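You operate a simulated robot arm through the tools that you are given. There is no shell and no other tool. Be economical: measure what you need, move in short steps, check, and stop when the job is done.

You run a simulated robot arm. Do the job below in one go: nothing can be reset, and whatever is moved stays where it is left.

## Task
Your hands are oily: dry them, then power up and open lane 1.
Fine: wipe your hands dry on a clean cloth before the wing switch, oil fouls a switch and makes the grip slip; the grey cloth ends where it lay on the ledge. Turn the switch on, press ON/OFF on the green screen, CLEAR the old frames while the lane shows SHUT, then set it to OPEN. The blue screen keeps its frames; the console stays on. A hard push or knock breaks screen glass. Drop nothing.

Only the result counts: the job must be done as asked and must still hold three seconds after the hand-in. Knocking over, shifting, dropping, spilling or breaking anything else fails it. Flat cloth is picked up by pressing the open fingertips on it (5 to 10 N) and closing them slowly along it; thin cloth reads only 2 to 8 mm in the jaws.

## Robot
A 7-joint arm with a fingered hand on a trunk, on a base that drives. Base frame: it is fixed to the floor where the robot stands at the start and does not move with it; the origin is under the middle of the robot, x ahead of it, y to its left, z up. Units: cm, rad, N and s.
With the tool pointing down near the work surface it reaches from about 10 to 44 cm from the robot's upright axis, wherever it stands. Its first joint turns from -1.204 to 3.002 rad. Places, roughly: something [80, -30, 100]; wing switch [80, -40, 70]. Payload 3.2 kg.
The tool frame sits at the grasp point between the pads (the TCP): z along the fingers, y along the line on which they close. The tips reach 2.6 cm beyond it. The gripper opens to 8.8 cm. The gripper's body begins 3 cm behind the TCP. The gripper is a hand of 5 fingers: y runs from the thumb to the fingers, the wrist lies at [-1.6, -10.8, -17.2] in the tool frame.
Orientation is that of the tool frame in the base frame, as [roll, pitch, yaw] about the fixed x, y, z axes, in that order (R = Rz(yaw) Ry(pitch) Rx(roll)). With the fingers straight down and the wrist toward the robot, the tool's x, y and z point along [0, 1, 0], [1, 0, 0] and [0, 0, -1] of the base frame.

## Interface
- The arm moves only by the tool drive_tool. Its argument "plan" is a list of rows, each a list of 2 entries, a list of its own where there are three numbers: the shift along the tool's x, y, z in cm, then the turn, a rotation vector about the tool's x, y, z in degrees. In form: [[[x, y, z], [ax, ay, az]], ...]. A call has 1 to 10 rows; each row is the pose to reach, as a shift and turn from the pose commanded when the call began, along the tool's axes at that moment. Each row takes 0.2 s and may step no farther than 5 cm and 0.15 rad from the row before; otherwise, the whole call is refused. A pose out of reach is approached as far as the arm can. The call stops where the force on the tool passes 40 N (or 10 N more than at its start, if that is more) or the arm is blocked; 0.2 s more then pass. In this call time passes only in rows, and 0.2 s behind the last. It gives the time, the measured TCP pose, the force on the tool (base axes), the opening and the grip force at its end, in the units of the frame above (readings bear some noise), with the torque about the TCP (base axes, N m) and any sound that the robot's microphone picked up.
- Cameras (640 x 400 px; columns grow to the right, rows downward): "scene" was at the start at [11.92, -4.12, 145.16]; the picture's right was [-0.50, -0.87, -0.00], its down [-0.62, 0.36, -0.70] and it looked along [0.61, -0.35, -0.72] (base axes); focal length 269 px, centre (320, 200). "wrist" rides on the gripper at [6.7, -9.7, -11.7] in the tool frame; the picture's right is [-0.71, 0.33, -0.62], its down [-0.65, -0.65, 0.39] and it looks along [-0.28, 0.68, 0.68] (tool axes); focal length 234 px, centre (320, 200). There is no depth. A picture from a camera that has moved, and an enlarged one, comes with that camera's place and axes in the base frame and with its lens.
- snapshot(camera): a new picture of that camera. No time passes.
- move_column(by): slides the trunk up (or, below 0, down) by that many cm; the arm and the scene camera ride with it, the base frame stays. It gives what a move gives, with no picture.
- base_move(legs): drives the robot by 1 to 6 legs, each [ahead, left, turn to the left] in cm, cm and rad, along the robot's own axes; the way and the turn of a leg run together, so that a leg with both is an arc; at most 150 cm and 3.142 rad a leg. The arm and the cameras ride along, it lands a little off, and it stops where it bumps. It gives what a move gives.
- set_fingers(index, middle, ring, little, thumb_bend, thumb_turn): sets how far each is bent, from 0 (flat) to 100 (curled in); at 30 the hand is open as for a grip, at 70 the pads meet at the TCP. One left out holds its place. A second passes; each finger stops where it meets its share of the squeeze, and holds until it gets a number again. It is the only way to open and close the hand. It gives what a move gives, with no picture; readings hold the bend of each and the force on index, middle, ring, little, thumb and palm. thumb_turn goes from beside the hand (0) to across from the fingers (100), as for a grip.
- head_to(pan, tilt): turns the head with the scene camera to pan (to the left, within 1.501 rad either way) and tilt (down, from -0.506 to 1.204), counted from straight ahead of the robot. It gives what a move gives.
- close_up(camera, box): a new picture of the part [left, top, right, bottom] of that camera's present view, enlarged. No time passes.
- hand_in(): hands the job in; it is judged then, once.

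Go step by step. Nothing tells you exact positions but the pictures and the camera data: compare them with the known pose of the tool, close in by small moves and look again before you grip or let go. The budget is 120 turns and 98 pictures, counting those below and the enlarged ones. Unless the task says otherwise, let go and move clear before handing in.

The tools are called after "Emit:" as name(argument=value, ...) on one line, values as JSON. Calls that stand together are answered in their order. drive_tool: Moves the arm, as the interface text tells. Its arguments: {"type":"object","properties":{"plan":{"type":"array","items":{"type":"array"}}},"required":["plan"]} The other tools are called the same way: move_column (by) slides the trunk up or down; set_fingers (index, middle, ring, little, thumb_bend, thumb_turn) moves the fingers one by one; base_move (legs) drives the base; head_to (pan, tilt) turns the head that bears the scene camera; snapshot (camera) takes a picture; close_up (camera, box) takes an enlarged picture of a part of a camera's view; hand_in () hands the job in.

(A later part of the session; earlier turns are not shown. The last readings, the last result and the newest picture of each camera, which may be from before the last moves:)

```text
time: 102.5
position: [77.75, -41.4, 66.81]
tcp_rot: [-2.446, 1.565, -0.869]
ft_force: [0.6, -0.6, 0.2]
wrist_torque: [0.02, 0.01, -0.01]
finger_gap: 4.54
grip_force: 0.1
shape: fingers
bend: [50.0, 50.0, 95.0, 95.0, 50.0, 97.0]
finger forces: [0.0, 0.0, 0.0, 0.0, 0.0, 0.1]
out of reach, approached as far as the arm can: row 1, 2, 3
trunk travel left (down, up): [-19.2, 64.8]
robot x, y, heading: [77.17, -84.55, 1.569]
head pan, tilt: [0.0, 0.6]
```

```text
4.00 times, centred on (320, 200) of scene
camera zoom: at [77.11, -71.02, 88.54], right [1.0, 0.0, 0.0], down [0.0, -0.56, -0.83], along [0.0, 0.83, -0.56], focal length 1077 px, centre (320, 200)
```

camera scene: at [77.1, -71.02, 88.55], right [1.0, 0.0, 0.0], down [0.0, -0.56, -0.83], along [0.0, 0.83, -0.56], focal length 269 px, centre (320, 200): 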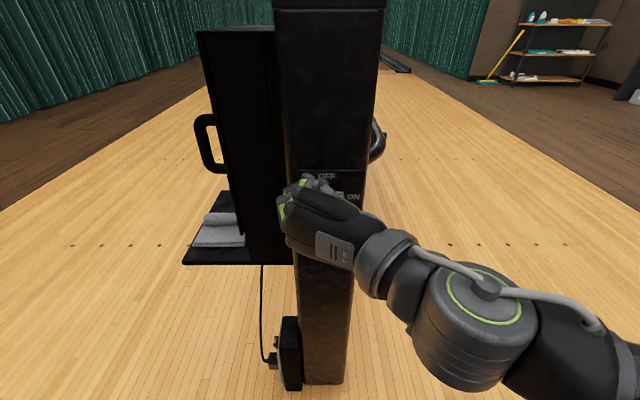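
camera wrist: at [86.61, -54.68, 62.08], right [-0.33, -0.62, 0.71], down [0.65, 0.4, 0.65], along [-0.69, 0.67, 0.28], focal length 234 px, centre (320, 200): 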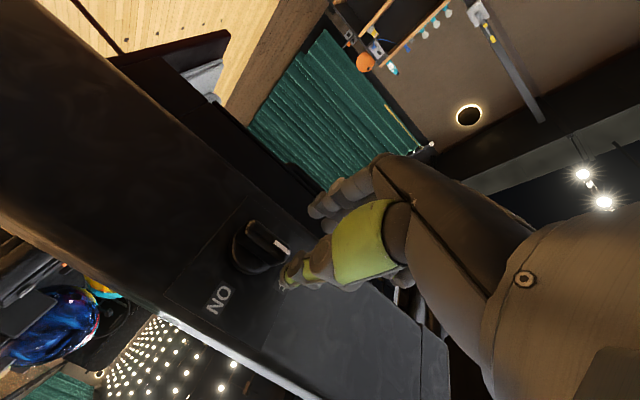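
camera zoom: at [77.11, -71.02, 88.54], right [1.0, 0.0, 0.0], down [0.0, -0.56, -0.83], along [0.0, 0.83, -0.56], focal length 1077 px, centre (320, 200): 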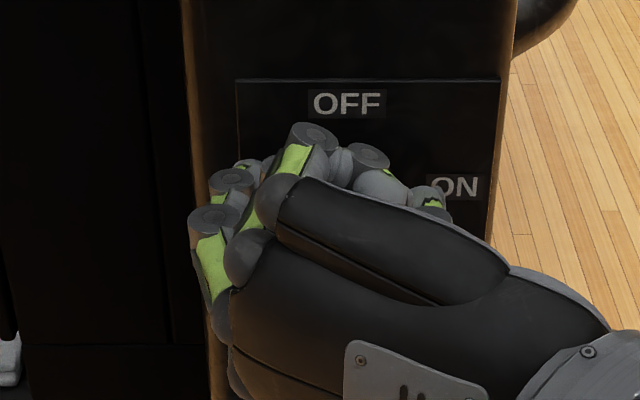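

The arm is at its limit in this low pose. I back off a little, lower the trunk 12 cm and raise the arm 12 cm instead, giving the wrist more freedom.

Emit:
drive_tool(plan=[[[0, 0, -2], [0, 0, 0]], [[0, 0, -4], [0, 0, 0]]])

Emit:
move_column(by=-12)

Emit:
drive_tool(plan=[[[-2, 0, 0], [0, 0, 0]], [[-4, 0, 0], [0, 0, 0]], [[-6, 0, 0], [0, 0, 0]], [[-8, 0, 0], [0, 0, 0]], [[-10, 0, 0], [0, 0, 0]], [[-12, 0, 0], [0, 0, 0]]])

```text
time: 103.0
position: [77.28, -42.51, 68.38]
tcp_rot: [-2.716, 1.566, -1.139]
ft_force: [-0.1, 0.6, 0.2]
wrist_torque: [-0.02, -0.03, 0.01]
finger_gap: 4.52
grip_force: 0.1
shape: fingers
bend: [50.0, 50.0, 95.0, 95.0, 50.0, 97.0]
finger forces: [0.0, 0.1, 0.1, 0.0, 0.0, 0.1]
out of reach, approached as far as the arm can: row 1, 2
trunk travel left (down, up): [-19.2, 64.8]
robot x, y, heading: [77.04, -84.83, 1.571]
head pan, tilt: [0.0, 0.6]
```

```text
time: 104.5
position: [77.31, -42.69, 56.41]
tcp_rot: [-2.793, 1.567, -1.216]
ft_force: [0.0, -0.3, -0.1]
wrist_torque: [0.04, -0.03, -0.03]
finger_gap: 4.55
grip_force: 0.1
shape: fingers
bend: [50.0, 50.0, 95.0, 95.0, 50.0, 97.0]
finger forces: [0.1, 0.0, 0.0, 0.0, 0.0, 0.0]
trunk travel left (down, up): [-7.2, 76.8]
robot x, y, heading: [77.27, -84.94, 1.571]
head pan, tilt: [0.0, 0.6]
```

```text
time: 106.0
position: [77.3, -42.48, 68.42]
tcp_rot: [-2.576, 1.565, -0.999]
ft_force: [0.9, 0.2, -0.4]
wrist_torque: [0.04, -0.01, 0.0]
finger_gap: 4.52
grip_force: 0.1
shape: fingers
bend: [50.0, 50.0, 95.0, 95.0, 50.0, 97.0]
finger forces: [0.0, 0.1, 0.0, 0.0, 0.0, 0.0]
trunk travel left (down, up): [-7.2, 76.8]
robot x, y, heading: [77.16, -84.9, 1.569]
head pan, tilt: [0.0, 0.6]
```

Reach is fine now. Dry-run the turn: back off 2 cm and rotate +80° about the finger axis.

Emit:
drive_tool(plan=[[[0.5, 0, -2], [0, 0, 0]], [[1, 0, -2], [0, 0, 8]], [[1.5, 0, -2], [0, 0, 16]], [[2, -0.5, -2], [0, 0, 24]], [[2, -0.5, -2], [0, 0, 32]], [[2, -0.5, -2], [0, 0, 40]], [[2, -0.5, -2], [0, 0, 48]], [[2, -0.5, -2], [0, 0, 56]], [[2, -0.5, -2], [0, 0, 64]], [[2, -0.5, -2], [0, 0, 72]]])

```text
time: 108.2
position: [77.66, -44.52, 66.38]
tcp_rot: [1.577, 0.754, -3.129]
ft_force: [0.2, -0.7, 0.2]
wrist_torque: [0.02, -0.01, 0.0]
finger_gap: 4.51
grip_force: 0.0
shape: fingers
bend: [50.0, 50.0, 95.0, 95.0, 50.0, 97.0]
finger forces: [0.0, 0.0, 0.0, 0.1, 0.0, 0.1]
out of reach, approached as far as the arm can: row 8, 9, 10
trunk travel left (down, up): [-7.2, 76.8]
robot x, y, heading: [77.02, -84.52, 1.571]
head pan, tilt: [0.0, 0.6]
```

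The wrist allows about 47° clockwise. I'll turn the wing ~45° by grip and finish by pushing its end. Rotate back to upright first.

Emit:
drive_tool(plan=[[[0, 0, 0], [0, 0, -8]], [[0, 0, 0], [0, 0, -16]], [[0, 0, 0], [0, 0, -24]], [[0, 0, 0], [0, 0, -32]], [[0, 0, 0], [0, 0, -40]], [[0, 0, 0], [0, 0, -46.5]]])

Emit:
close_up(camera="wrist", box=[200, 170, 360, 310])

```text
time: 109.5
position: [77.85, -44.58, 66.41]
tcp_rot: [2.55, 1.566, -2.153]
ft_force: [0.7, 0.3, 0.0]
wrist_torque: [-0.01, 0.0, 0.03]
finger_gap: 4.54
grip_force: 0.1
shape: fingers
bend: [50.0, 50.0, 95.0, 95.0, 50.0, 97.0]
finger forces: [0.1, 0.0, 0.0, 0.0, 0.0, 0.0]
trunk travel left (down, up): [-7.2, 76.8]
robot x, y, heading: [77.41, -84.88, 1.57]
head pan, tilt: [0.0, 0.6]
```

```text
2.86 times, centred on (280, 240) of wrist
camera zoom: at [87.68, -56.22, 59.71], right [-0.32, -0.62, 0.71], down [0.65, 0.4, 0.65], along [-0.69, 0.67, 0.28], focal length 669 px, centre (434, 86)
```

zoom: 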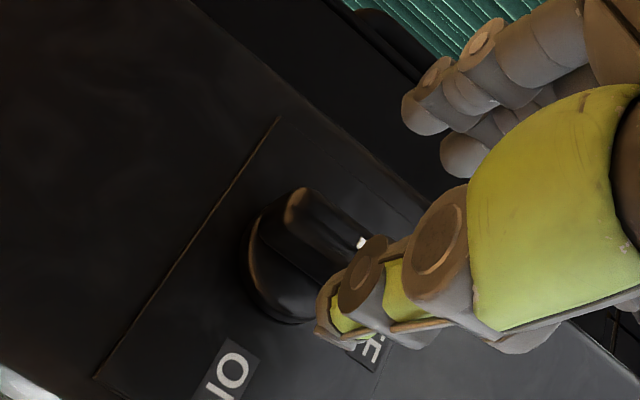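

Aligned within a couple of mm with the pivot. Advance 4 cm slowly.

Emit:
drive_tool(plan=[[[0, 0, 1], [0, 0, 0]], [[0, 0, 2], [0, 0, 0]], [[0, 0, 3], [0, 0, 0]], [[0, 0, 4], [0, 0, 0]]])

Emit:
close_up(camera="wrist", box=[200, 170, 360, 310])

```text
time: 110.5
position: [77.68, -40.45, 66.43]
tcp_rot: [2.876, 1.568, -1.825]
ft_force: [0.0, -0.1, -0.3]
wrist_torque: [-0.02, -0.01, 0.0]
finger_gap: 4.57
grip_force: 0.1
shape: fingers
bend: [50.0, 50.0, 95.0, 95.0, 50.0, 97.0]
finger forces: [0.0, 0.0, 0.1, 0.0, 0.4, 0.0]
trunk travel left (down, up): [-7.2, 76.8]
robot x, y, heading: [77.09, -85.36, 1.57]
head pan, tilt: [0.0, 0.6]
```

```text
2.86 times, centred on (280, 240) of wrist
camera zoom: at [87.65, -52.11, 59.75], right [-0.32, -0.62, 0.71], down [0.65, 0.4, 0.65], along [-0.69, 0.67, 0.28], focal length 669 px, centre (434, 86)
```

zoom: 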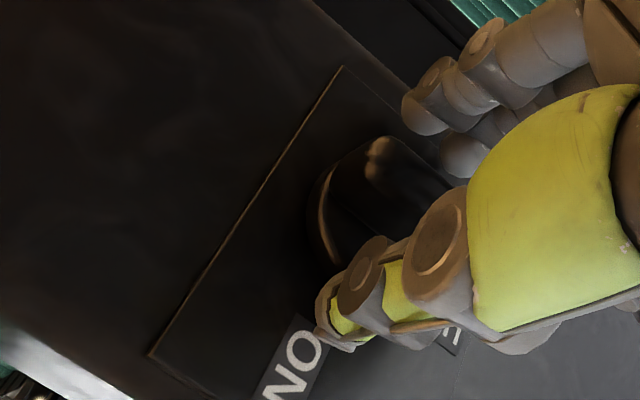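

The wing is between thumb and fingers. A bit further, then close gently.

Emit:
drive_tool(plan=[[[0, 0, 0.4], [0, 0, 0]], [[0, 0, 0.8], [0, 0, 0]]])

Emit:
set_fingers(index=60, middle=60, thumb_bend=60)

Emit:
set_fingers(index=68, middle=68, thumb_bend=68)

Emit:
close_up(camera="wrist", box=[200, 170, 360, 310])

```text
time: 111.2
position: [77.55, -40.01, 66.45]
tcp_rot: [0.595, 1.569, 2.179]
ft_force: [1.4, -24.0, -4.4]
wrist_torque: [0.1, -0.13, 0.6]
finger_gap: 4.77
grip_force: 12.7
shape: fingers
bend: [50.0, 49.0, 95.0, 95.0, 49.0, 97.0]
finger forces: [0.0, 22.9, 0.0, 0.0, 1.7, 0.1]
trunk travel left (down, up): [-7.2, 76.8]
robot x, y, heading: [77.36, -85.02, 1.569]
head pan, tilt: [0.0, 0.6]
```

```text
time: 112.2
position: [77.63, -40.08, 66.55]
tcp_rot: [0.417, 1.568, 2.003]
ft_force: [1.4, -38.1, -5.9]
wrist_torque: [0.23, -0.23, 1.14]
finger_gap: 3.59
grip_force: 21.1
shape: fingers
bend: [60.0, 51.0, 95.0, 95.0, 53.0, 97.0]
finger forces: [0.0, 36.6, 0.0, 0.0, 6.3, 0.0]
trunk travel left (down, up): [-7.2, 76.8]
robot x, y, heading: [76.98, -85.0, 1.568]
head pan, tilt: [0.0, 0.6]
```

```text
time: 113.2
position: [77.49, -40.11, 66.6]
tcp_rot: [0.288, 1.568, 1.873]
ft_force: [0.5, -37.7, -5.9]
wrist_torque: [0.21, -0.17, 1.0]
finger_gap: 3.32
grip_force: 24.7
shape: fingers
bend: [63.0, 50.0, 95.0, 95.0, 56.0, 98.0]
finger forces: [5.2, 33.2, 0.0, 0.1, 10.9, 0.0]
trunk travel left (down, up): [-7.2, 76.8]
robot x, y, heading: [77.36, -84.95, 1.57]
head pan, tilt: [0.0, 0.6]
```

```text
2.86 times, centred on (280, 240) of wrist
camera zoom: at [87.52, -51.62, 59.83], right [-0.32, -0.63, 0.71], down [0.65, 0.4, 0.65], along [-0.69, 0.67, 0.28], focal length 669 px, centre (434, 86)
```

zoom: 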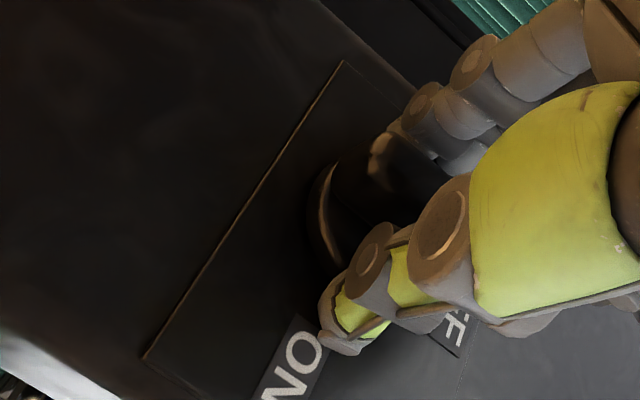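

The long middle finger presses on the panel; ease back so only the grip on the wing remains.

Emit:
drive_tool(plan=[[[0, 0, -0.5], [0, 0, 0]], [[0, 0, -0.9], [0, 0, 0]]])

Emit:
set_fingers(index=70, middle=70, thumb_bend=70)

```text
time: 113.8
position: [77.91, -40.28, 66.31]
tcp_rot: [2.62, 1.563, -2.091]
ft_force: [2.2, 2.4, 3.9]
wrist_torque: [0.08, -0.01, 0.03]
finger_gap: 3.14
grip_force: 6.2
shape: fingers
bend: [61.0, 58.0, 95.0, 95.0, 59.0, 100.0]
finger forces: [4.8, 0.2, 0.0, 0.0, 7.4, 0.0]
trunk travel left (down, up): [-7.2, 76.8]
robot x, y, heading: [76.92, -84.54, 1.568]
head pan, tilt: [0.0, 0.6]
```

```text
time: 114.8
position: [77.85, -40.5, 66.33]
tcp_rot: [2.273, 1.565, -2.431]
ft_force: [5.6, -1.5, 2.3]
wrist_torque: [0.07, -0.05, -0.15]
finger_gap: 2.3
grip_force: 6.0
shape: fingers
bend: [69.0, 65.0, 95.0, 95.0, 60.0, 99.0]
finger forces: [0.8, 3.1, 0.1, 0.0, 8.0, 0.1]
trunk travel left (down, up): [-7.2, 76.8]
robot x, y, heading: [77.15, -84.9, 1.572]
head pan, tilt: [0.0, 0.6]
```

Emit:
close_up(camera="wrist", box=[230, 150, 370, 290])

Emit:
head_to(pan=0.0, tilt=0.3)

Emit:
close_up(camera="scene", box=[250, 150, 390, 260])

```text
2.86 times, centred on (300, 220) of wrist
camera zoom: at [87.66, -52.21, 59.64], right [-0.32, -0.62, 0.71], down [0.65, 0.4, 0.65], along [-0.69, 0.67, 0.28], focal length 669 px, centre (377, 143)
```

zoom: 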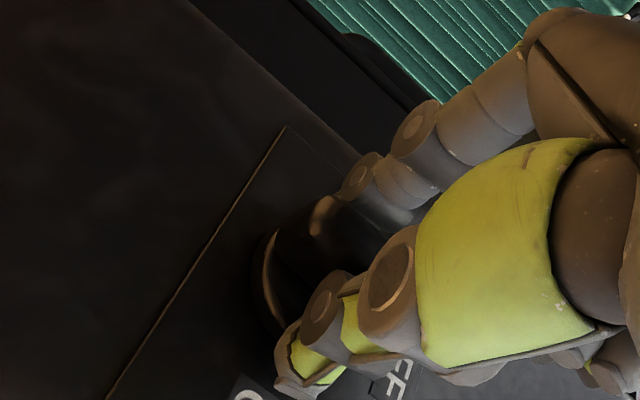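

```text
time: 115.5
position: [77.67, -40.53, 66.3]
tcp_rot: [2.412, 1.563, -2.292]
ft_force: [5.9, -2.6, 0.8]
wrist_torque: [0.0, -0.07, -0.18]
finger_gap: 2.29
grip_force: 6.4
shape: fingers
bend: [69.0, 65.0, 95.0, 95.0, 60.0, 99.0]
finger forces: [0.7, 3.2, 0.0, 0.0, 8.6, 0.1]
trunk travel left (down, up): [-7.2, 76.8]
robot x, y, heading: [77.11, -84.77, 1.572]
head pan, tilt: [0.0, 0.3]
```

```text
3.64 times, centred on (320, 205) of scene
camera zoom: at [77.16, -70.57, 79.29], right [1.0, 0.0, 0.0], down [0.0, -0.3, -0.96], along [0.0, 0.96, -0.3], focal length 979 px, centre (320, 182)
```

zoom: 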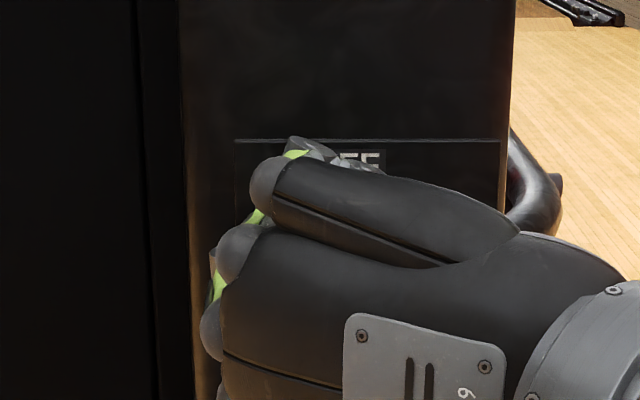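

The wing sits in the pinch. Tighten a little and turn clockwise 45° in steps.

Emit:
set_fingers(index=76, middle=75, thumb_bend=74)

Emit:
drive_tool(plan=[[[0, 0, 0], [0, 0, 6]], [[0, 0, 0], [0, 0, 12]], [[0, 0, 0], [0, 0, 18]], [[0, 0, 0], [0, 0, 24]]])

Emit:
close_up(camera="wrist", box=[230, 150, 370, 290])

```text
time: 116.5
position: [77.7, -40.61, 66.4]
tcp_rot: [2.607, 1.566, -2.095]
ft_force: [0.2, -4.3, 0.4]
wrist_torque: [0.09, 0.0, -0.18]
finger_gap: 2.1
grip_force: 13.8
shape: fingers
bend: [74.0, 65.0, 95.0, 95.0, 60.0, 99.0]
finger forces: [6.2, 7.9, 0.0, 0.0, 13.4, 0.0]
trunk travel left (down, up): [-7.2, 76.8]
robot x, y, heading: [77.39, -84.96, 1.564]
head pan, tilt: [0.0, 0.3]
```

```text
time: 117.5
position: [77.82, -40.79, 66.49]
tcp_rot: [1.576, 1.151, -3.125]
ft_force: [2.2, -2.0, 5.5]
wrist_torque: [0.09, -0.04, -0.17]
finger_gap: 1.49
grip_force: 14.5
shape: fingers
bend: [74.0, 64.0, 95.0, 95.0, 62.0, 100.0]
finger forces: [6.0, 6.6, 0.0, 0.0, 15.4, 0.0]
trunk travel left (down, up): [-7.2, 76.8]
robot x, y, heading: [77.26, -85.0, 1.567]
head pan, tilt: [0.0, 0.3]
```

```text
2.86 times, centred on (300, 220) of wrist
camera zoom: at [84.1, -52.39, 56.34], right [-0.01, -0.62, 0.78], down [0.86, 0.4, 0.32], along [-0.51, 0.67, 0.53], focal length 669 px, centre (377, 143)
```

zoom: 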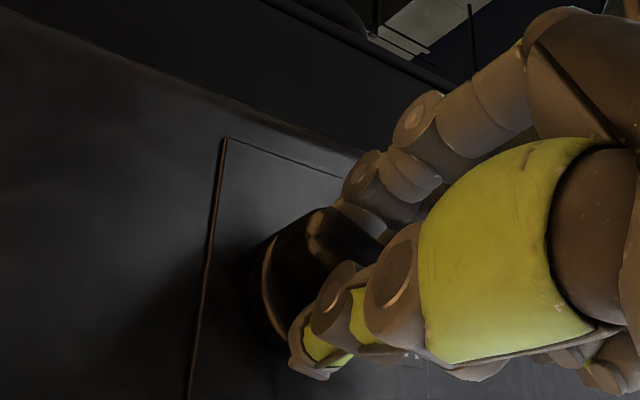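

The wing turns with the hand. Continue to the wrist's limit.

Emit:
drive_tool(plan=[[[0, 0, 0], [0, 0, 6]], [[0, 0, 0], [0, 0, 12]], [[0, 0, 0], [0, 0, 18]], [[0, 0, 0], [0, 0, 23]], [[0, 0, 0], [0, 0, 28]], [[0, 0, 0], [0, 0, 34]], [[0, 0, 0], [0, 0, 40]]])

Emit:
close_up(camera="wrist", box=[230, 150, 370, 290])

```text
time: 119.2
position: [78.89, -44.81, 68.59]
tcp_rot: [1.59, 0.573, -3.116]
ft_force: [-0.3, 0.0, 0.0]
wrist_torque: [0.02, 0.0, 0.04]
finger_gap: 0.03
grip_force: 0.1
shape: fingers
bend: [76.0, 73.0, 95.0, 95.0, 68.0, 100.0]
finger forces: [0.1, 0.0, 0.0, 0.1, 0.0, 0.1]
out of reach, approached as far as the arm can: row 3, 4, 5, 6, 7
trunk travel left (down, up): [-7.2, 76.8]
robot x, y, heading: [76.82, -84.83, 1.568]
head pan, tilt: [0.0, 0.3]
```

```text
2.86 times, centred on (300, 220) of wrist
camera zoom: at [78.85, -56.69, 57.0], right [0.42, -0.61, 0.67], down [0.89, 0.4, -0.2], along [-0.14, 0.69, 0.71], focal length 669 px, centre (377, 143)
```

zoom: 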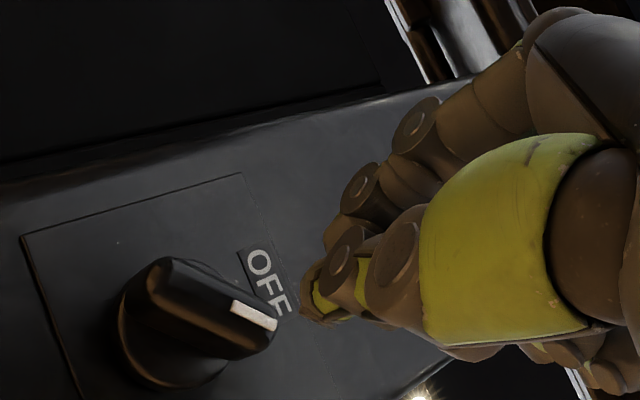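

The hand slid off at its limit, leaving the wing about 38° turned. I'll finish by pushing: turn the hand back to about 30°, place the closed fingertips at the wing's upper-left side.

Emit:
drive_tool(plan=[[[0.5, 0.5, 0], [0, 0, -7]], [[1, 1, 0], [0, 0, -14]], [[1.3, 1.3, 0], [0, 0, -21]], [[1.59, 1.51, 0], [0, 0, -27]]])

Emit:
close_up(camera="wrist", box=[210, 150, 350, 290])

Emit:
close_up(camera="scene", box=[250, 150, 390, 260])

```text
time: 120.2
position: [77.05, -44.69, 69.22]
tcp_rot: [1.602, 1.043, -3.107]
ft_force: [1.2, 1.0, -0.1]
wrist_torque: [-0.02, -0.01, -0.01]
finger_gap: 0.0
grip_force: 0.1
shape: fingers
bend: [76.0, 73.0, 95.0, 95.0, 68.0, 100.0]
finger forces: [0.0, 0.0, 0.0, 0.0, 0.1, 0.0]
trunk travel left (down, up): [-7.2, 76.8]
robot x, y, heading: [77.37, -84.84, 1.57]
head pan, tilt: [0.0, 0.3]
```

```text
2.86 times, centred on (280, 220) of wrist
camera zoom: at [82.31, -56.6, 58.64], right [0.07, -0.61, 0.79], down [0.89, 0.4, 0.23], along [-0.45, 0.68, 0.57], focal length 669 px, centre (434, 143)
```

zoom: 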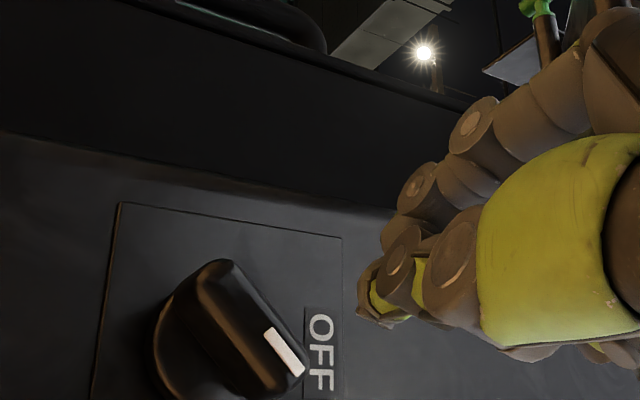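

```text
3.64 times, centred on (320, 205) of scene
camera zoom: at [77.11, -70.52, 79.29], right [1.0, 0.0, 0.0], down [0.0, -0.3, -0.96], along [0.0, 0.96, -0.3], focal length 979 px, centre (320, 182)
```

zoom: 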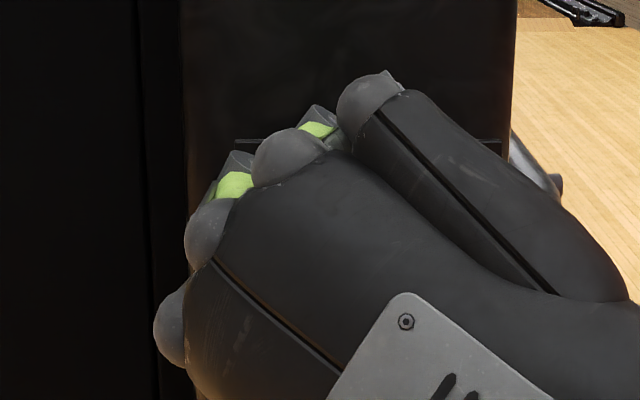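

Pointer is at ~39°. The fingertips are beside the wing's upper end; move in 4 cm toward the panel.

Emit:
drive_tool(plan=[[[0, 0, 1.2], [0, 0, 0]], [[0, 0, 2.4], [0, 0, 0]], [[0, 0, 3.4], [0, 0, 0]], [[0, 0, 4.1], [0, 0, 0]]])

Emit:
close_up(camera="wrist", box=[210, 150, 350, 290])

```text
time: 121.2
position: [76.99, -40.77, 69.07]
tcp_rot: [1.594, 1.042, -3.111]
ft_force: [0.7, -6.9, -1.1]
wrist_torque: [-0.11, -0.01, -0.05]
finger_gap: 0.0
grip_force: 5.1
shape: fingers
bend: [76.0, 73.0, 95.0, 95.0, 68.0, 99.0]
finger forces: [0.1, 0.1, 0.1, 0.0, 11.1, 0.0]
trunk travel left (down, up): [-7.2, 76.8]
robot x, y, heading: [77.54, -84.75, 1.573]
head pan, tilt: [0.0, 0.3]
```

```text
2.86 times, centred on (280, 220) of wrist
camera zoom: at [82.22, -52.6, 58.5], right [0.08, -0.61, 0.79], down [0.89, 0.4, 0.23], along [-0.45, 0.68, 0.58], focal length 669 px, centre (434, 143)
```

zoom: 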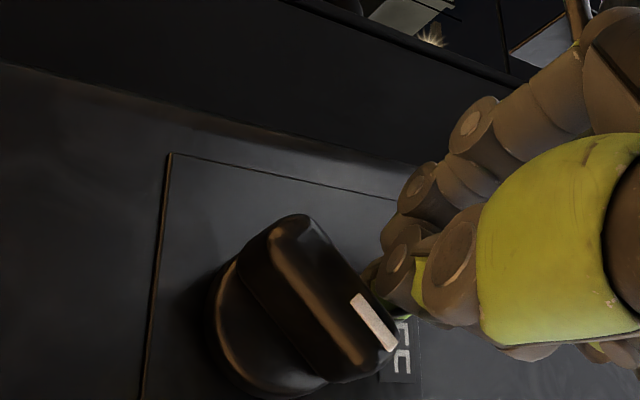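

The thumb tip is behind the wing's edge, lightly touching. Ease off 3 mm and push to the right.

Emit:
drive_tool(plan=[[[0, 0, -0.3], [0, 0, 0]], [[-0.3, -0.5, -0.3], [0, 0, 0]], [[-0.6, -1.0, -0.3], [0, 0, 0]], [[-0.9, -1.5, -0.3], [0, 0, 0]], [[-1.2, -2.1, -0.3], [0, 0, 0]], [[-1.4, -2.6, -0.3], [0, 0, 0]]])

Emit:
close_up(camera="wrist", box=[210, 150, 350, 290])

```text
time: 122.5
position: [79.98, -40.94, 68.96]
tcp_rot: [1.601, 1.044, -3.107]
ft_force: [0.4, 0.8, 0.1]
wrist_torque: [0.02, -0.02, 0.0]
finger_gap: 0.01
grip_force: 0.0
shape: fingers
bend: [76.0, 73.0, 95.0, 95.0, 68.0, 100.0]
finger forces: [0.0, 0.1, 0.0, 0.0, 0.0, 0.1]
trunk travel left (down, up): [-7.2, 76.8]
robot x, y, heading: [77.49, -84.92, 1.566]
head pan, tilt: [0.0, 0.3]
```

```text
2.86 times, centred on (280, 220) of wrist
camera zoom: at [85.18, -52.73, 58.4], right [0.07, -0.61, 0.79], down [0.89, 0.4, 0.23], along [-0.45, 0.68, 0.57], focal length 669 px, centre (434, 143)
```

zoom: 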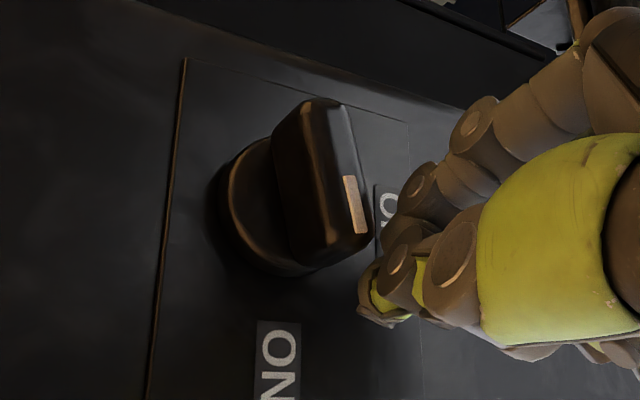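

Pointer is now about 83° round. One more nudge: press down on the right end from above.

Emit:
drive_tool(plan=[[[0.35, 0.6, 0], [0, 0, 0]], [[0.78, 0.35, 0], [0, 0, 0]], [[1.2, 0.1, 0], [0, 0, 0]], [[1.5, -0.07, 0], [0, 0, 0]]])

Emit:
close_up(camera="wrist", box=[210, 130, 350, 270])

```text
time: 123.5
position: [79.3, -41.07, 68.0]
tcp_rot: [1.581, 1.044, -3.126]
ft_force: [0.4, -3.2, 12.4]
wrist_torque: [0.05, -0.09, 0.0]
finger_gap: 0.0
grip_force: 7.8
shape: fingers
bend: [76.0, 73.0, 95.0, 95.0, 71.0, 100.0]
finger forces: [0.0, 0.0, 0.1, 0.0, 16.8, 0.0]
trunk travel left (down, up): [-7.2, 76.8]
robot x, y, heading: [77.26, -84.8, 1.563]
head pan, tilt: [0.0, 0.3]
```

```text
2.86 times, centred on (280, 200) of wrist
camera zoom: at [84.52, -52.86, 57.33], right [0.07, -0.62, 0.78], down [0.89, 0.4, 0.23], along [-0.45, 0.68, 0.58], focal length 669 px, centre (434, 200)
```

zoom: 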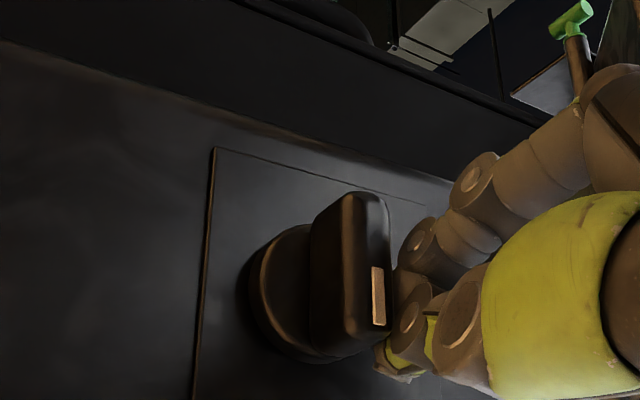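

The wing is against its stop at ON. Back away and check switch and screens.

Emit:
drive_tool(plan=[[[-0.8, 0.4, 0], [0, 0, 0]], [[-0.8, 0.4, -3], [0, 0, 0]], [[-0.8, 0.4, -7], [0, 0, 0]], [[-0.8, 0.4, -10], [0, 0, 0]]])

Emit:
base_move(legs=[[-25, 0, 0]])

Emit:
move_column(by=40)

Emit:
snapshot(camera="scene")

```text
time: 124.5
position: [79.24, -50.83, 68.94]
tcp_rot: [1.605, 1.042, -3.105]
ft_force: [-0.5, -0.1, -0.4]
wrist_torque: [-0.01, 0.01, -0.01]
finger_gap: 0.0
grip_force: 0.0
shape: fingers
bend: [76.0, 73.0, 95.0, 95.0, 69.0, 100.0]
finger forces: [0.1, 0.1, 0.0, 0.1, 0.1, 0.0]
trunk travel left (down, up): [-7.2, 76.8]
robot x, y, heading: [76.85, -84.77, 1.569]
head pan, tilt: [0.0, 0.3]
```

```text
time: 126.4
position: [79.15, -76.04, 68.94]
tcp_rot: [1.599, 1.043, -3.108]
ft_force: [-0.2, -0.3, 1.0]
wrist_torque: [-0.02, 0.02, 0.0]
finger_gap: 0.0
grip_force: 0.1
shape: fingers
bend: [76.0, 73.0, 95.0, 95.0, 69.0, 100.0]
finger forces: [0.0, 0.0, 0.0, 0.0, 0.0, 0.0]
trunk travel left (down, up): [-7.2, 76.8]
robot x, y, heading: [77.08, -110.16, 1.574]
head pan, tilt: [0.0, 0.3]
```

```text
time: 130.2
position: [79.23, -76.11, 108.96]
tcp_rot: [1.6, 1.045, -3.107]
ft_force: [0.4, 0.5, -0.5]
wrist_torque: [0.0, 0.01, 0.0]
finger_gap: 0.0
grip_force: 0.1
shape: fingers
bend: [76.0, 73.0, 95.0, 95.0, 69.0, 100.0]
finger forces: [0.1, 0.0, 0.0, 0.0, 0.1, 0.0]
trunk travel left (down, up): [-47.2, 36.8]
robot x, y, heading: [76.57, -110.11, 1.569]
head pan, tilt: [0.0, 0.3]
```

```text
22 pictures are left
camera scene: at [77.05, -95.8, 119.29], right [1.0, 0.0, 0.0], down [0.0, -0.3, -0.96], along [0.0, 0.96, -0.3], focal length 269 px, centre (320, 200)
```

scene: 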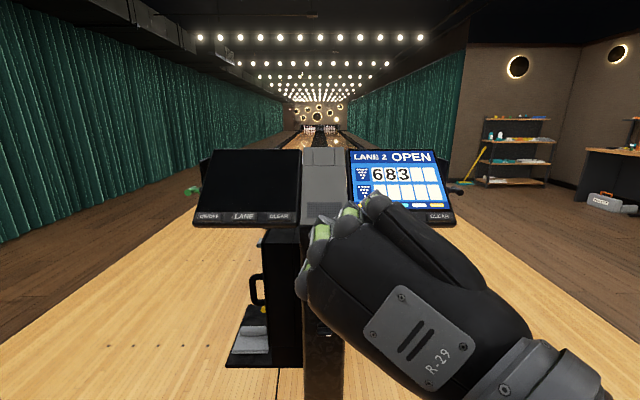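

Power is on: the right (blue) screen shows LANE 2 OPEN with frames, so the left, dark one is the green lane-1 screen. Its buttons lie near y −36, z 96.7 at x≈51 (ON/OFF), 59 (LANE), 67.5 (CLEAR), on a face sloped ~35°. I set a pointing index and tilt the hand perpendicular to the buttons.

Emit:
drive_tool(plan=[[[0, 0, 0], [0, 0, -7.5]], [[0, 0, 0], [0, 0, -15]], [[0, 0, 0], [0, 0, -22.5]], [[0, 0, 0], [0, 0, -30]]])

Emit:
drive_tool(plan=[[[0, 0, 0], [0, 8, 0]], [[0, 0, 0], [0, 16, 0]], [[0, 0, 0], [0, 24, 0]], [[0, 0, 0], [0, 32, 0]], [[0, 0, 0], [0, 40, 0]], [[0, 0, 0], [0, 48, 0]], [[0, 0, 0], [0, 55, 0]]])

Emit:
set_fingers(index=50, middle=98, ring=98, little=98, thumb_bend=30, thumb_turn=10)

Emit:
snapshot(camera="wrist")

Emit:
snapshot(camera="scene")

```text
time: 131.2
position: [79.31, -75.99, 108.95]
tcp_rot: [-3.134, 1.555, -1.552]
ft_force: [-0.5, -0.5, 0.3]
wrist_torque: [0.03, 0.01, -0.02]
finger_gap: 0.0
grip_force: 0.1
shape: fingers
bend: [76.0, 73.0, 95.0, 95.0, 69.0, 100.0]
finger forces: [0.0, 0.0, 0.0, 0.0, 0.0, 0.0]
trunk travel left (down, up): [-47.2, 36.8]
robot x, y, heading: [76.88, -109.97, 1.567]
head pan, tilt: [0.0, 0.3]
```

```text
time: 132.8
position: [79.22, -75.97, 109.02]
tcp_rot: [3.138, 0.594, -1.56]
ft_force: [0.3, -0.6, -1.0]
wrist_torque: [0.02, 0.02, 0.01]
finger_gap: 0.0
grip_force: 0.1
shape: fingers
bend: [76.0, 73.0, 95.0, 95.0, 69.0, 100.0]
finger forces: [0.0, 0.1, 0.0, 0.0, 0.0, 0.0]
trunk travel left (down, up): [-47.2, 36.8]
robot x, y, heading: [76.84, -109.89, 1.569]
head pan, tilt: [0.0, 0.3]
```

```text
time: 133.8
position: [79.25, -75.96, 109.02]
tcp_rot: [3.138, 0.597, -1.562]
ft_force: [0.0, -0.3, -0.8]
wrist_torque: [0.03, 0.0, 0.01]
finger_gap: 10.41
grip_force: 0.1
shape: fingers
bend: [50.0, 98.0, 98.0, 98.0, 30.0, 10.0]
finger forces: [0.0, 0.0, 0.1, 0.1, 0.0, 0.0]
trunk travel left (down, up): [-47.2, 36.8]
robot x, y, heading: [76.94, -109.86, 1.569]
head pan, tilt: [0.0, 0.3]
```

```text
21 pictures are left
camera wrist: at [89.15, -88.05, 114.84], right [-0.33, 0.23, 0.91], down [0.65, 0.76, 0.04], along [-0.69, 0.6, -0.4], focal length 234 px, centre (320, 200)
```

wrist: 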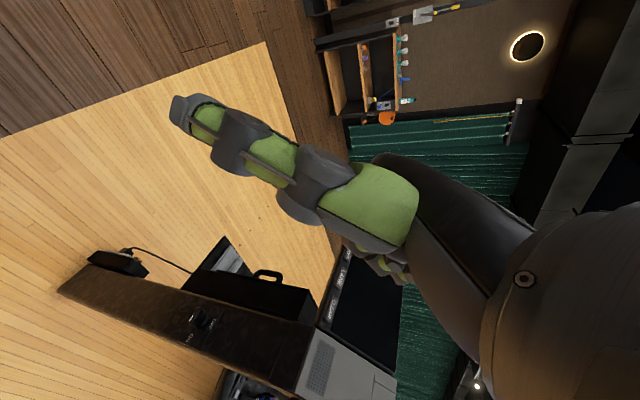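

```text
20 pictures are left
camera scene: at [77.04, -95.8, 119.29], right [1.0, 0.0, 0.0], down [0.0, -0.3, -0.96], along [0.0, 0.96, -0.3], focal length 269 px, centre (320, 200)
```

scene: 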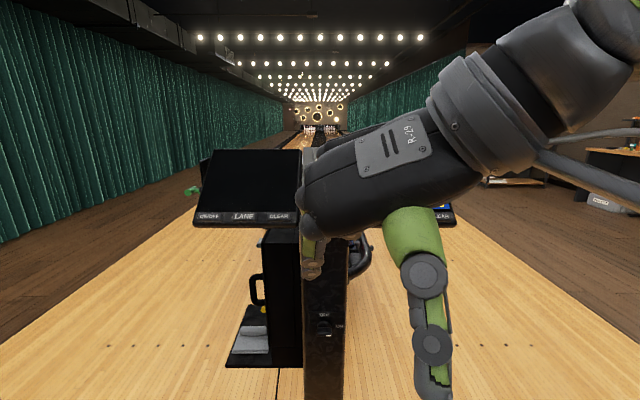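

The thumb now sticks out beyond the index; I'll curl it across the palm instead so only the index leads.

Emit:
set_fingers(thumb_turn=100, thumb_bend=30)

Emit:
set_fingers(index=45, thumb_bend=100)

Emit:
close_up(camera="wrist", box=[160, 80, 480, 300])

```text
time: 134.8
position: [79.25, -75.99, 108.85]
tcp_rot: [3.138, 0.598, -1.561]
ft_force: [-0.6, 0.6, -0.4]
wrist_torque: [0.0, -0.01, -0.02]
finger_gap: 6.68
grip_force: 0.0
shape: fingers
bend: [50.0, 98.0, 98.0, 98.0, 30.0, 97.0]
finger forces: [0.0, 0.0, 0.0, 0.1, 0.0, 0.0]
trunk travel left (down, up): [-47.2, 36.8]
robot x, y, heading: [77.03, -110.32, 1.573]
head pan, tilt: [0.0, 0.3]
```

```text
time: 135.8
position: [79.29, -76.11, 108.92]
tcp_rot: [3.138, 0.596, -1.56]
ft_force: [0.3, 0.0, -0.3]
wrist_torque: [-0.01, -0.02, -0.01]
finger_gap: 0.87
grip_force: 0.2
shape: fingers
bend: [41.0, 98.0, 98.0, 98.0, 92.0, 100.0]
finger forces: [0.0, 0.1, 0.1, 0.0, 0.1, 0.0]
trunk travel left (down, up): [-47.2, 36.8]
robot x, y, heading: [77.03, -110.0, 1.571]
head pan, tilt: [0.0, 0.3]
```

```text
1.82 times, centred on (320, 190) of wrist
camera zoom: at [89.15, -88.05, 114.84], right [-0.33, 0.23, 0.91], down [0.65, 0.76, 0.04], along [-0.69, 0.6, -0.4], focal length 426 px, centre (320, 218)
```

zoom: 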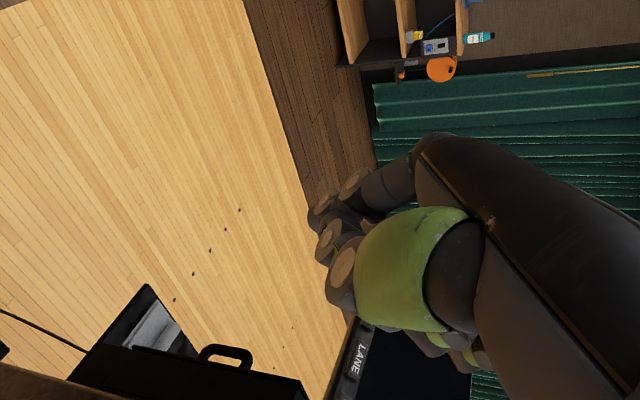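

Index now leads. Drive to stand in front of the left screen (hand stays above and short of it) and look down.

Emit:
base_move(legs=[[0, 16, 0], [31, 0, 0]])

Emit:
head_to(pan=0.1, tilt=0.75)

Emit:
snapshot(camera="scene")

```text
time: 138.9
position: [63.37, -44.69, 108.93]
tcp_rot: [3.139, 0.595, -1.561]
ft_force: [-0.7, 0.1, 0.9]
wrist_torque: [-0.02, -0.01, 0.04]
finger_gap: 0.85
grip_force: 0.1
shape: fingers
bend: [41.0, 98.0, 98.0, 98.0, 92.0, 100.0]
finger forces: [0.0, 0.0, 0.0, 0.1, 0.0, 0.0]
trunk travel left (down, up): [-47.2, 36.8]
robot x, y, heading: [60.93, -78.76, 1.571]
head pan, tilt: [0.0, 0.3]
```

```text
time: 139.8
position: [63.38, -44.73, 108.98]
tcp_rot: [3.137, 0.596, -1.565]
ft_force: [-0.7, -0.5, 0.7]
wrist_torque: [0.01, 0.0, -0.01]
finger_gap: 0.88
grip_force: 0.0
shape: fingers
bend: [41.0, 98.0, 98.0, 98.0, 92.0, 100.0]
finger forces: [0.0, 0.1, 0.1, 0.0, 0.1, 0.0]
trunk travel left (down, up): [-47.2, 36.8]
robot x, y, heading: [61.11, -78.57, 1.571]
head pan, tilt: [0.099, 0.75]
```

```text
18 pictures are left
camera scene: at [60.38, -65.58, 115.26], right [1.0, 0.1, 0.0], down [0.07, -0.68, -0.73], along [-0.07, 0.73, -0.68], focal length 269 px, centre (320, 200)
```

scene: 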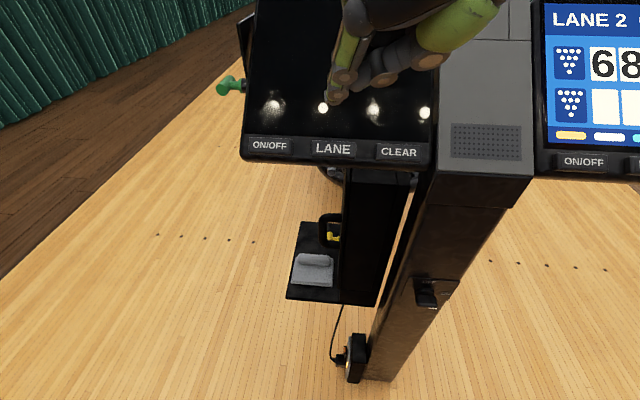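

Clear view: ON/OFF (50.9), LANE (59.2), CLEAR (67.5), all at y −36.2, z 96.8; index tip is about (−4, +0.6, −2.7) from the TCP. Move to hover 4 cm off ON/OFF.

Emit:
drive_tool(plan=[[[-0.4, 2.8, 2], [0, 0, 0]], [[-0.8, 5.7, 4.5], [0, 0, 0]], [[-1.2, 8.5, 7], [0, 0, 0]], [[-1.2, 8.5, 8.4], [0, 0, 0]]])

Emit:
close_up(camera="scene", box=[220, 20, 440, 180])

```text
time: 140.8
position: [54.76, -39.17, 102.79]
tcp_rot: [3.138, 0.596, -1.563]
ft_force: [0.2, 0.4, 0.2]
wrist_torque: [0.03, -0.01, 0.0]
finger_gap: 0.9
grip_force: 0.0
shape: fingers
bend: [41.0, 98.0, 98.0, 98.0, 92.0, 100.0]
finger forces: [0.0, 0.0, 0.1, 0.0, 0.0, 0.0]
trunk travel left (down, up): [-47.2, 36.8]
robot x, y, heading: [61.08, -78.57, 1.572]
head pan, tilt: [0.099, 0.75]
```

```text
2.50 times, centred on (330, 100) of scene
camera zoom: at [60.41, -65.58, 115.25], right [1.0, 0.1, 0.0], down [0.07, -0.68, -0.73], along [-0.07, 0.73, -0.68], focal length 673 px, centre (295, 450)
```

zoom: 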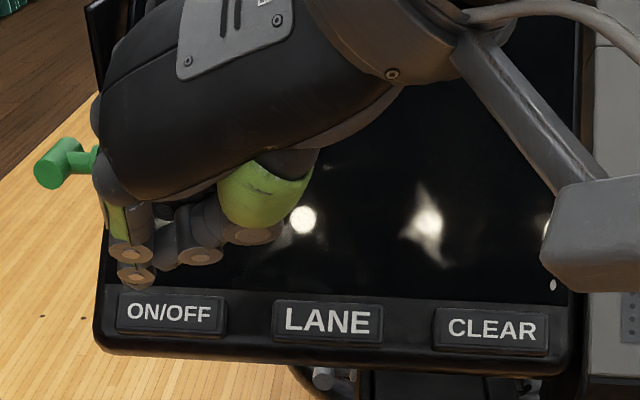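

Tip is over ON/OFF, slightly left. Approach 3 cm along the finger, 0.5 cm to the right.

Emit:
drive_tool(plan=[[[0, -0.6, 1], [0, 0, 0]], [[0, -0.6, 2], [0, 0, 0]], [[0, -0.6, 2.6], [0, 0, 0]], [[0, -0.6, 3], [0, 0, 0]]])

Emit:
close_up(camera="scene", box=[220, 40, 420, 180])

```text
time: 141.8
position: [55.49, -37.4, 100.17]
tcp_rot: [3.138, 0.594, -1.561]
ft_force: [0.4, -0.6, 0.7]
wrist_torque: [0.0, 0.01, 0.0]
finger_gap: 0.89
grip_force: 0.1
shape: fingers
bend: [41.0, 98.0, 98.0, 98.0, 92.0, 100.0]
finger forces: [0.0, 0.1, 0.0, 0.1, 0.0, 0.0]
trunk travel left (down, up): [-47.2, 36.8]
robot x, y, heading: [60.99, -78.64, 1.568]
head pan, tilt: [0.099, 0.75]
```

```text
2.86 times, centred on (320, 110) of scene
camera zoom: at [60.37, -65.58, 115.25], right [1.0, 0.1, 0.0], down [0.07, -0.68, -0.73], along [-0.07, 0.73, -0.68], focal length 769 px, centre (320, 457)
```

zoom: 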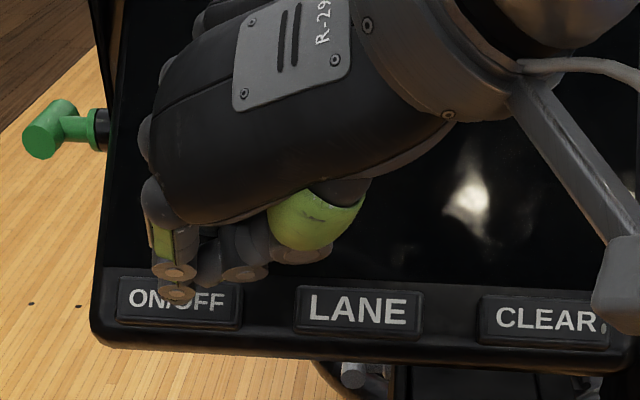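

Tip is right at the ON/OFF button. Small steps now.

Emit:
drive_tool(plan=[[[0, 0, 0.3], [0, 0, 0]], [[0, 0, 0.5], [0, 0, 0]]])

Emit:
drive_tool(plan=[[[0, 0, 0.25], [0, 0, 0]]])

```text
time: 142.4
position: [55.4, -37.12, 99.73]
tcp_rot: [3.138, 0.595, -1.563]
ft_force: [0.6, 0.7, -1.2]
wrist_torque: [-0.01, 0.0, 0.01]
finger_gap: 0.88
grip_force: 0.1
shape: fingers
bend: [41.0, 98.0, 98.0, 98.0, 92.0, 100.0]
finger forces: [0.0, 0.1, 0.1, 0.1, 0.0, 0.1]
trunk travel left (down, up): [-47.2, 36.8]
robot x, y, heading: [61.74, -78.73, 1.57]
head pan, tilt: [0.099, 0.75]
```

```text
time: 142.8
position: [55.41, -36.99, 99.62]
tcp_rot: [3.138, 0.596, -1.562]
ft_force: [0.1, -0.6, -1.0]
wrist_torque: [0.0, -0.01, -0.01]
finger_gap: 0.89
grip_force: 0.0
shape: fingers
bend: [41.0, 98.0, 98.0, 98.0, 92.0, 100.0]
finger forces: [0.0, 0.0, 0.0, 0.1, 0.1, 0.0]
trunk travel left (down, up): [-47.2, 36.8]
robot x, y, heading: [61.48, -78.62, 1.574]
head pan, tilt: [0.099, 0.75]
```

Emit:
drive_tool(plan=[[[0, 0, 0.25], [0, 0, 0]]])

Emit:
drive_tool(plan=[[[0, 0, 0.25], [0, 0, 0]]])

Emit:
close_up(camera="scene", box=[220, 40, 420, 180])

```text
time: 143.2
position: [55.4, -36.92, 99.47]
tcp_rot: [3.137, 0.598, -1.563]
ft_force: [1.2, -0.5, -0.8]
wrist_torque: [0.0, 0.02, -0.01]
finger_gap: 0.91
grip_force: 0.1
shape: fingers
bend: [41.0, 98.0, 98.0, 98.0, 92.0, 100.0]
finger forces: [0.1, 0.0, 0.1, 0.1, 0.1, 0.0]
trunk travel left (down, up): [-47.2, 36.8]
robot x, y, heading: [61.37, -78.96, 1.571]
head pan, tilt: [0.099, 0.75]
```

```text
time: 143.6
position: [55.3, -36.74, 99.21]
tcp_rot: [3.139, 0.596, -1.562]
ft_force: [0.3, -0.5, -0.9]
wrist_torque: [-0.03, -0.03, 0.02]
finger_gap: 0.88
grip_force: 0.1
shape: fingers
bend: [41.0, 98.0, 98.0, 98.0, 92.0, 100.0]
finger forces: [0.0, 0.1, 0.0, 0.0, 0.0, 0.0]
trunk travel left (down, up): [-47.2, 36.8]
robot x, y, heading: [61.43, -78.76, 1.566]
head pan, tilt: [0.099, 0.75]
```

```text
2.86 times, centred on (320, 110) of scene
camera zoom: at [60.37, -65.58, 115.25], right [1.0, 0.1, 0.0], down [0.07, -0.68, -0.73], along [-0.07, 0.73, -0.68], focal length 769 px, centre (320, 457)
```

zoom: 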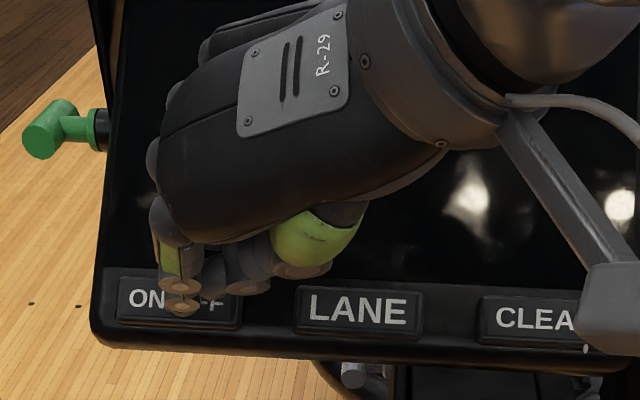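

No contact yet. Continue in small steps.

Emit:
drive_tool(plan=[[[0, 0, 0.25], [0, 0, 0]]])

Emit:
drive_tool(plan=[[[0, 0, 0.25], [0, 0, 0]]])

Emit:
drive_tool(plan=[[[0, 0, 0.2], [0, 0, 0]]])

```text
time: 144.0
position: [55.33, -36.63, 98.82]
tcp_rot: [3.138, 0.598, -1.562]
ft_force: [0.1, -0.6, 0.8]
wrist_torque: [0.03, 0.04, 0.04]
finger_gap: 0.88
grip_force: 0.7
shape: fingers
bend: [41.0, 98.0, 98.0, 98.0, 92.0, 100.0]
finger forces: [0.8, 0.0, 0.0, 0.0, 0.0, 0.1]
trunk travel left (down, up): [-47.2, 36.8]
robot x, y, heading: [61.32, -78.73, 1.57]
head pan, tilt: [0.099, 0.75]
```

```text
time: 144.4
position: [55.29, -36.51, 98.85]
tcp_rot: [3.135, 0.597, -1.565]
ft_force: [0.2, -0.7, 2.1]
wrist_torque: [-0.02, 0.06, 0.05]
finger_gap: 0.88
grip_force: 0.2
shape: fingers
bend: [41.0, 98.0, 98.0, 98.0, 92.0, 100.0]
finger forces: [2.1, 0.0, 0.0, 0.0, 0.1, 0.0]
trunk travel left (down, up): [-47.2, 36.8]
robot x, y, heading: [61.27, -78.76, 1.573]
head pan, tilt: [0.099, 0.75]
heard: click
```

```text
time: 144.8
position: [55.35, -36.43, 98.67]
tcp_rot: [3.136, 0.597, -1.563]
ft_force: [0.6, -1.3, 1.9]
wrist_torque: [0.0, 0.08, 0.04]
finger_gap: 0.89
grip_force: 1.8
shape: fingers
bend: [41.0, 98.0, 98.0, 98.0, 92.0, 100.0]
finger forces: [2.8, 0.1, 0.1, 0.0, 0.1, 0.0]
trunk travel left (down, up): [-47.2, 36.8]
robot x, y, heading: [61.28, -78.73, 1.57]
head pan, tilt: [0.099, 0.75]
```

A click: pressed. Retract and look.

Emit:
drive_tool(plan=[[[0, 0, -1], [0, 0, 0]], [[0, 0, -3], [0, 0, 0]], [[0, -2, -6], [0, 0, 0]]])

Emit:
snapshot(camera="scene")

```text
time: 145.6
position: [57.37, -39.72, 103.45]
tcp_rot: [3.139, 0.596, -1.562]
ft_force: [0.1, -0.4, -0.2]
wrist_torque: [0.0, -0.01, 0.01]
finger_gap: 0.88
grip_force: 0.0
shape: fingers
bend: [41.0, 98.0, 98.0, 98.0, 92.0, 100.0]
finger forces: [0.0, 0.0, 0.0, 0.0, 0.0, 0.0]
trunk travel left (down, up): [-47.2, 36.8]
robot x, y, heading: [61.3, -78.78, 1.571]
head pan, tilt: [0.099, 0.75]
```

```text
14 pictures are left
camera scene: at [60.45, -65.62, 115.26], right [1.0, 0.1, 0.0], down [0.07, -0.68, -0.73], along [-0.07, 0.73, -0.68], focal length 269 px, centre (320, 200)
```

scene: 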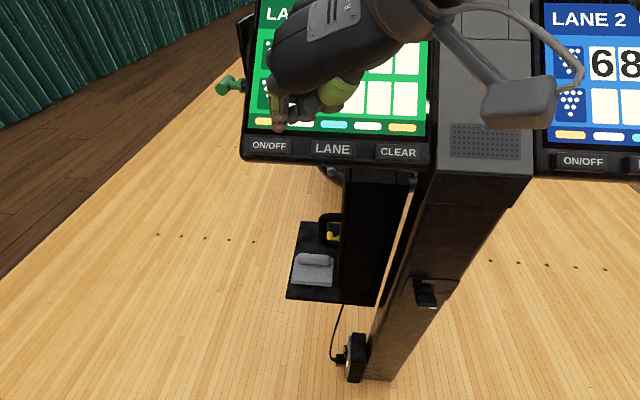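

Green screen is on. I move the hand right and back to see the lane state.

Emit:
drive_tool(plan=[[[1.5, -3.5, -1], [0, 0, 0]], [[3, -7, -2], [0, 0, 0]], [[5, -10.5, -3], [0, 0, 0]], [[7, -14, -4], [0, 0, 0]]])

Emit:
head_to(pan=0.1, tilt=0.5)

Emit:
snapshot(camera="scene")

```text
time: 146.6
position: [71.63, -47.73, 102.73]
tcp_rot: [3.138, 0.597, -1.562]
ft_force: [-0.9, 0.5, 0.3]
wrist_torque: [-0.01, 0.0, -0.03]
finger_gap: 0.86
grip_force: 0.1
shape: fingers
bend: [41.0, 98.0, 98.0, 98.0, 92.0, 100.0]
finger forces: [0.0, 0.0, 0.0, 0.0, 0.0, 0.0]
trunk travel left (down, up): [-47.2, 36.8]
robot x, y, heading: [61.24, -78.77, 1.575]
head pan, tilt: [0.099, 0.75]
```

```text
time: 147.4
position: [71.42, -47.71, 102.86]
tcp_rot: [3.137, 0.597, -1.563]
ft_force: [-0.1, 0.1, 0.6]
wrist_torque: [0.02, 0.0, 0.01]
finger_gap: 0.89
grip_force: 0.0
shape: fingers
bend: [41.0, 98.0, 98.0, 98.0, 92.0, 100.0]
finger forces: [0.1, 0.1, 0.0, 0.0, 0.1, 0.0]
trunk travel left (down, up): [-47.2, 36.8]
robot x, y, heading: [61.33, -78.73, 1.568]
head pan, tilt: [0.099, 0.499]
```

```text
13 pictures are left
camera scene: at [60.3, -64.78, 117.44], right [1.0, 0.1, 0.0], down [0.05, -0.48, -0.88], along [-0.09, 0.87, -0.48], focal length 269 px, centre (320, 200)
```

scene: 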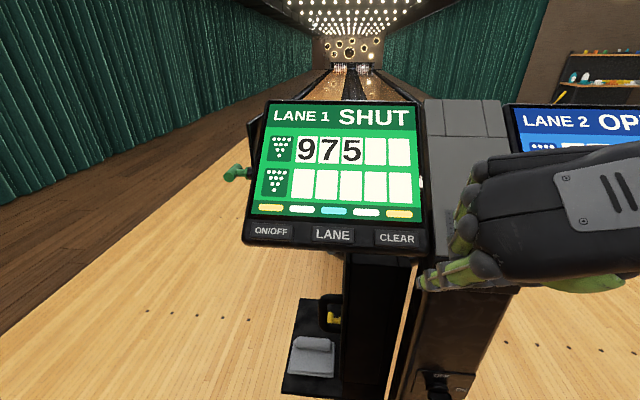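

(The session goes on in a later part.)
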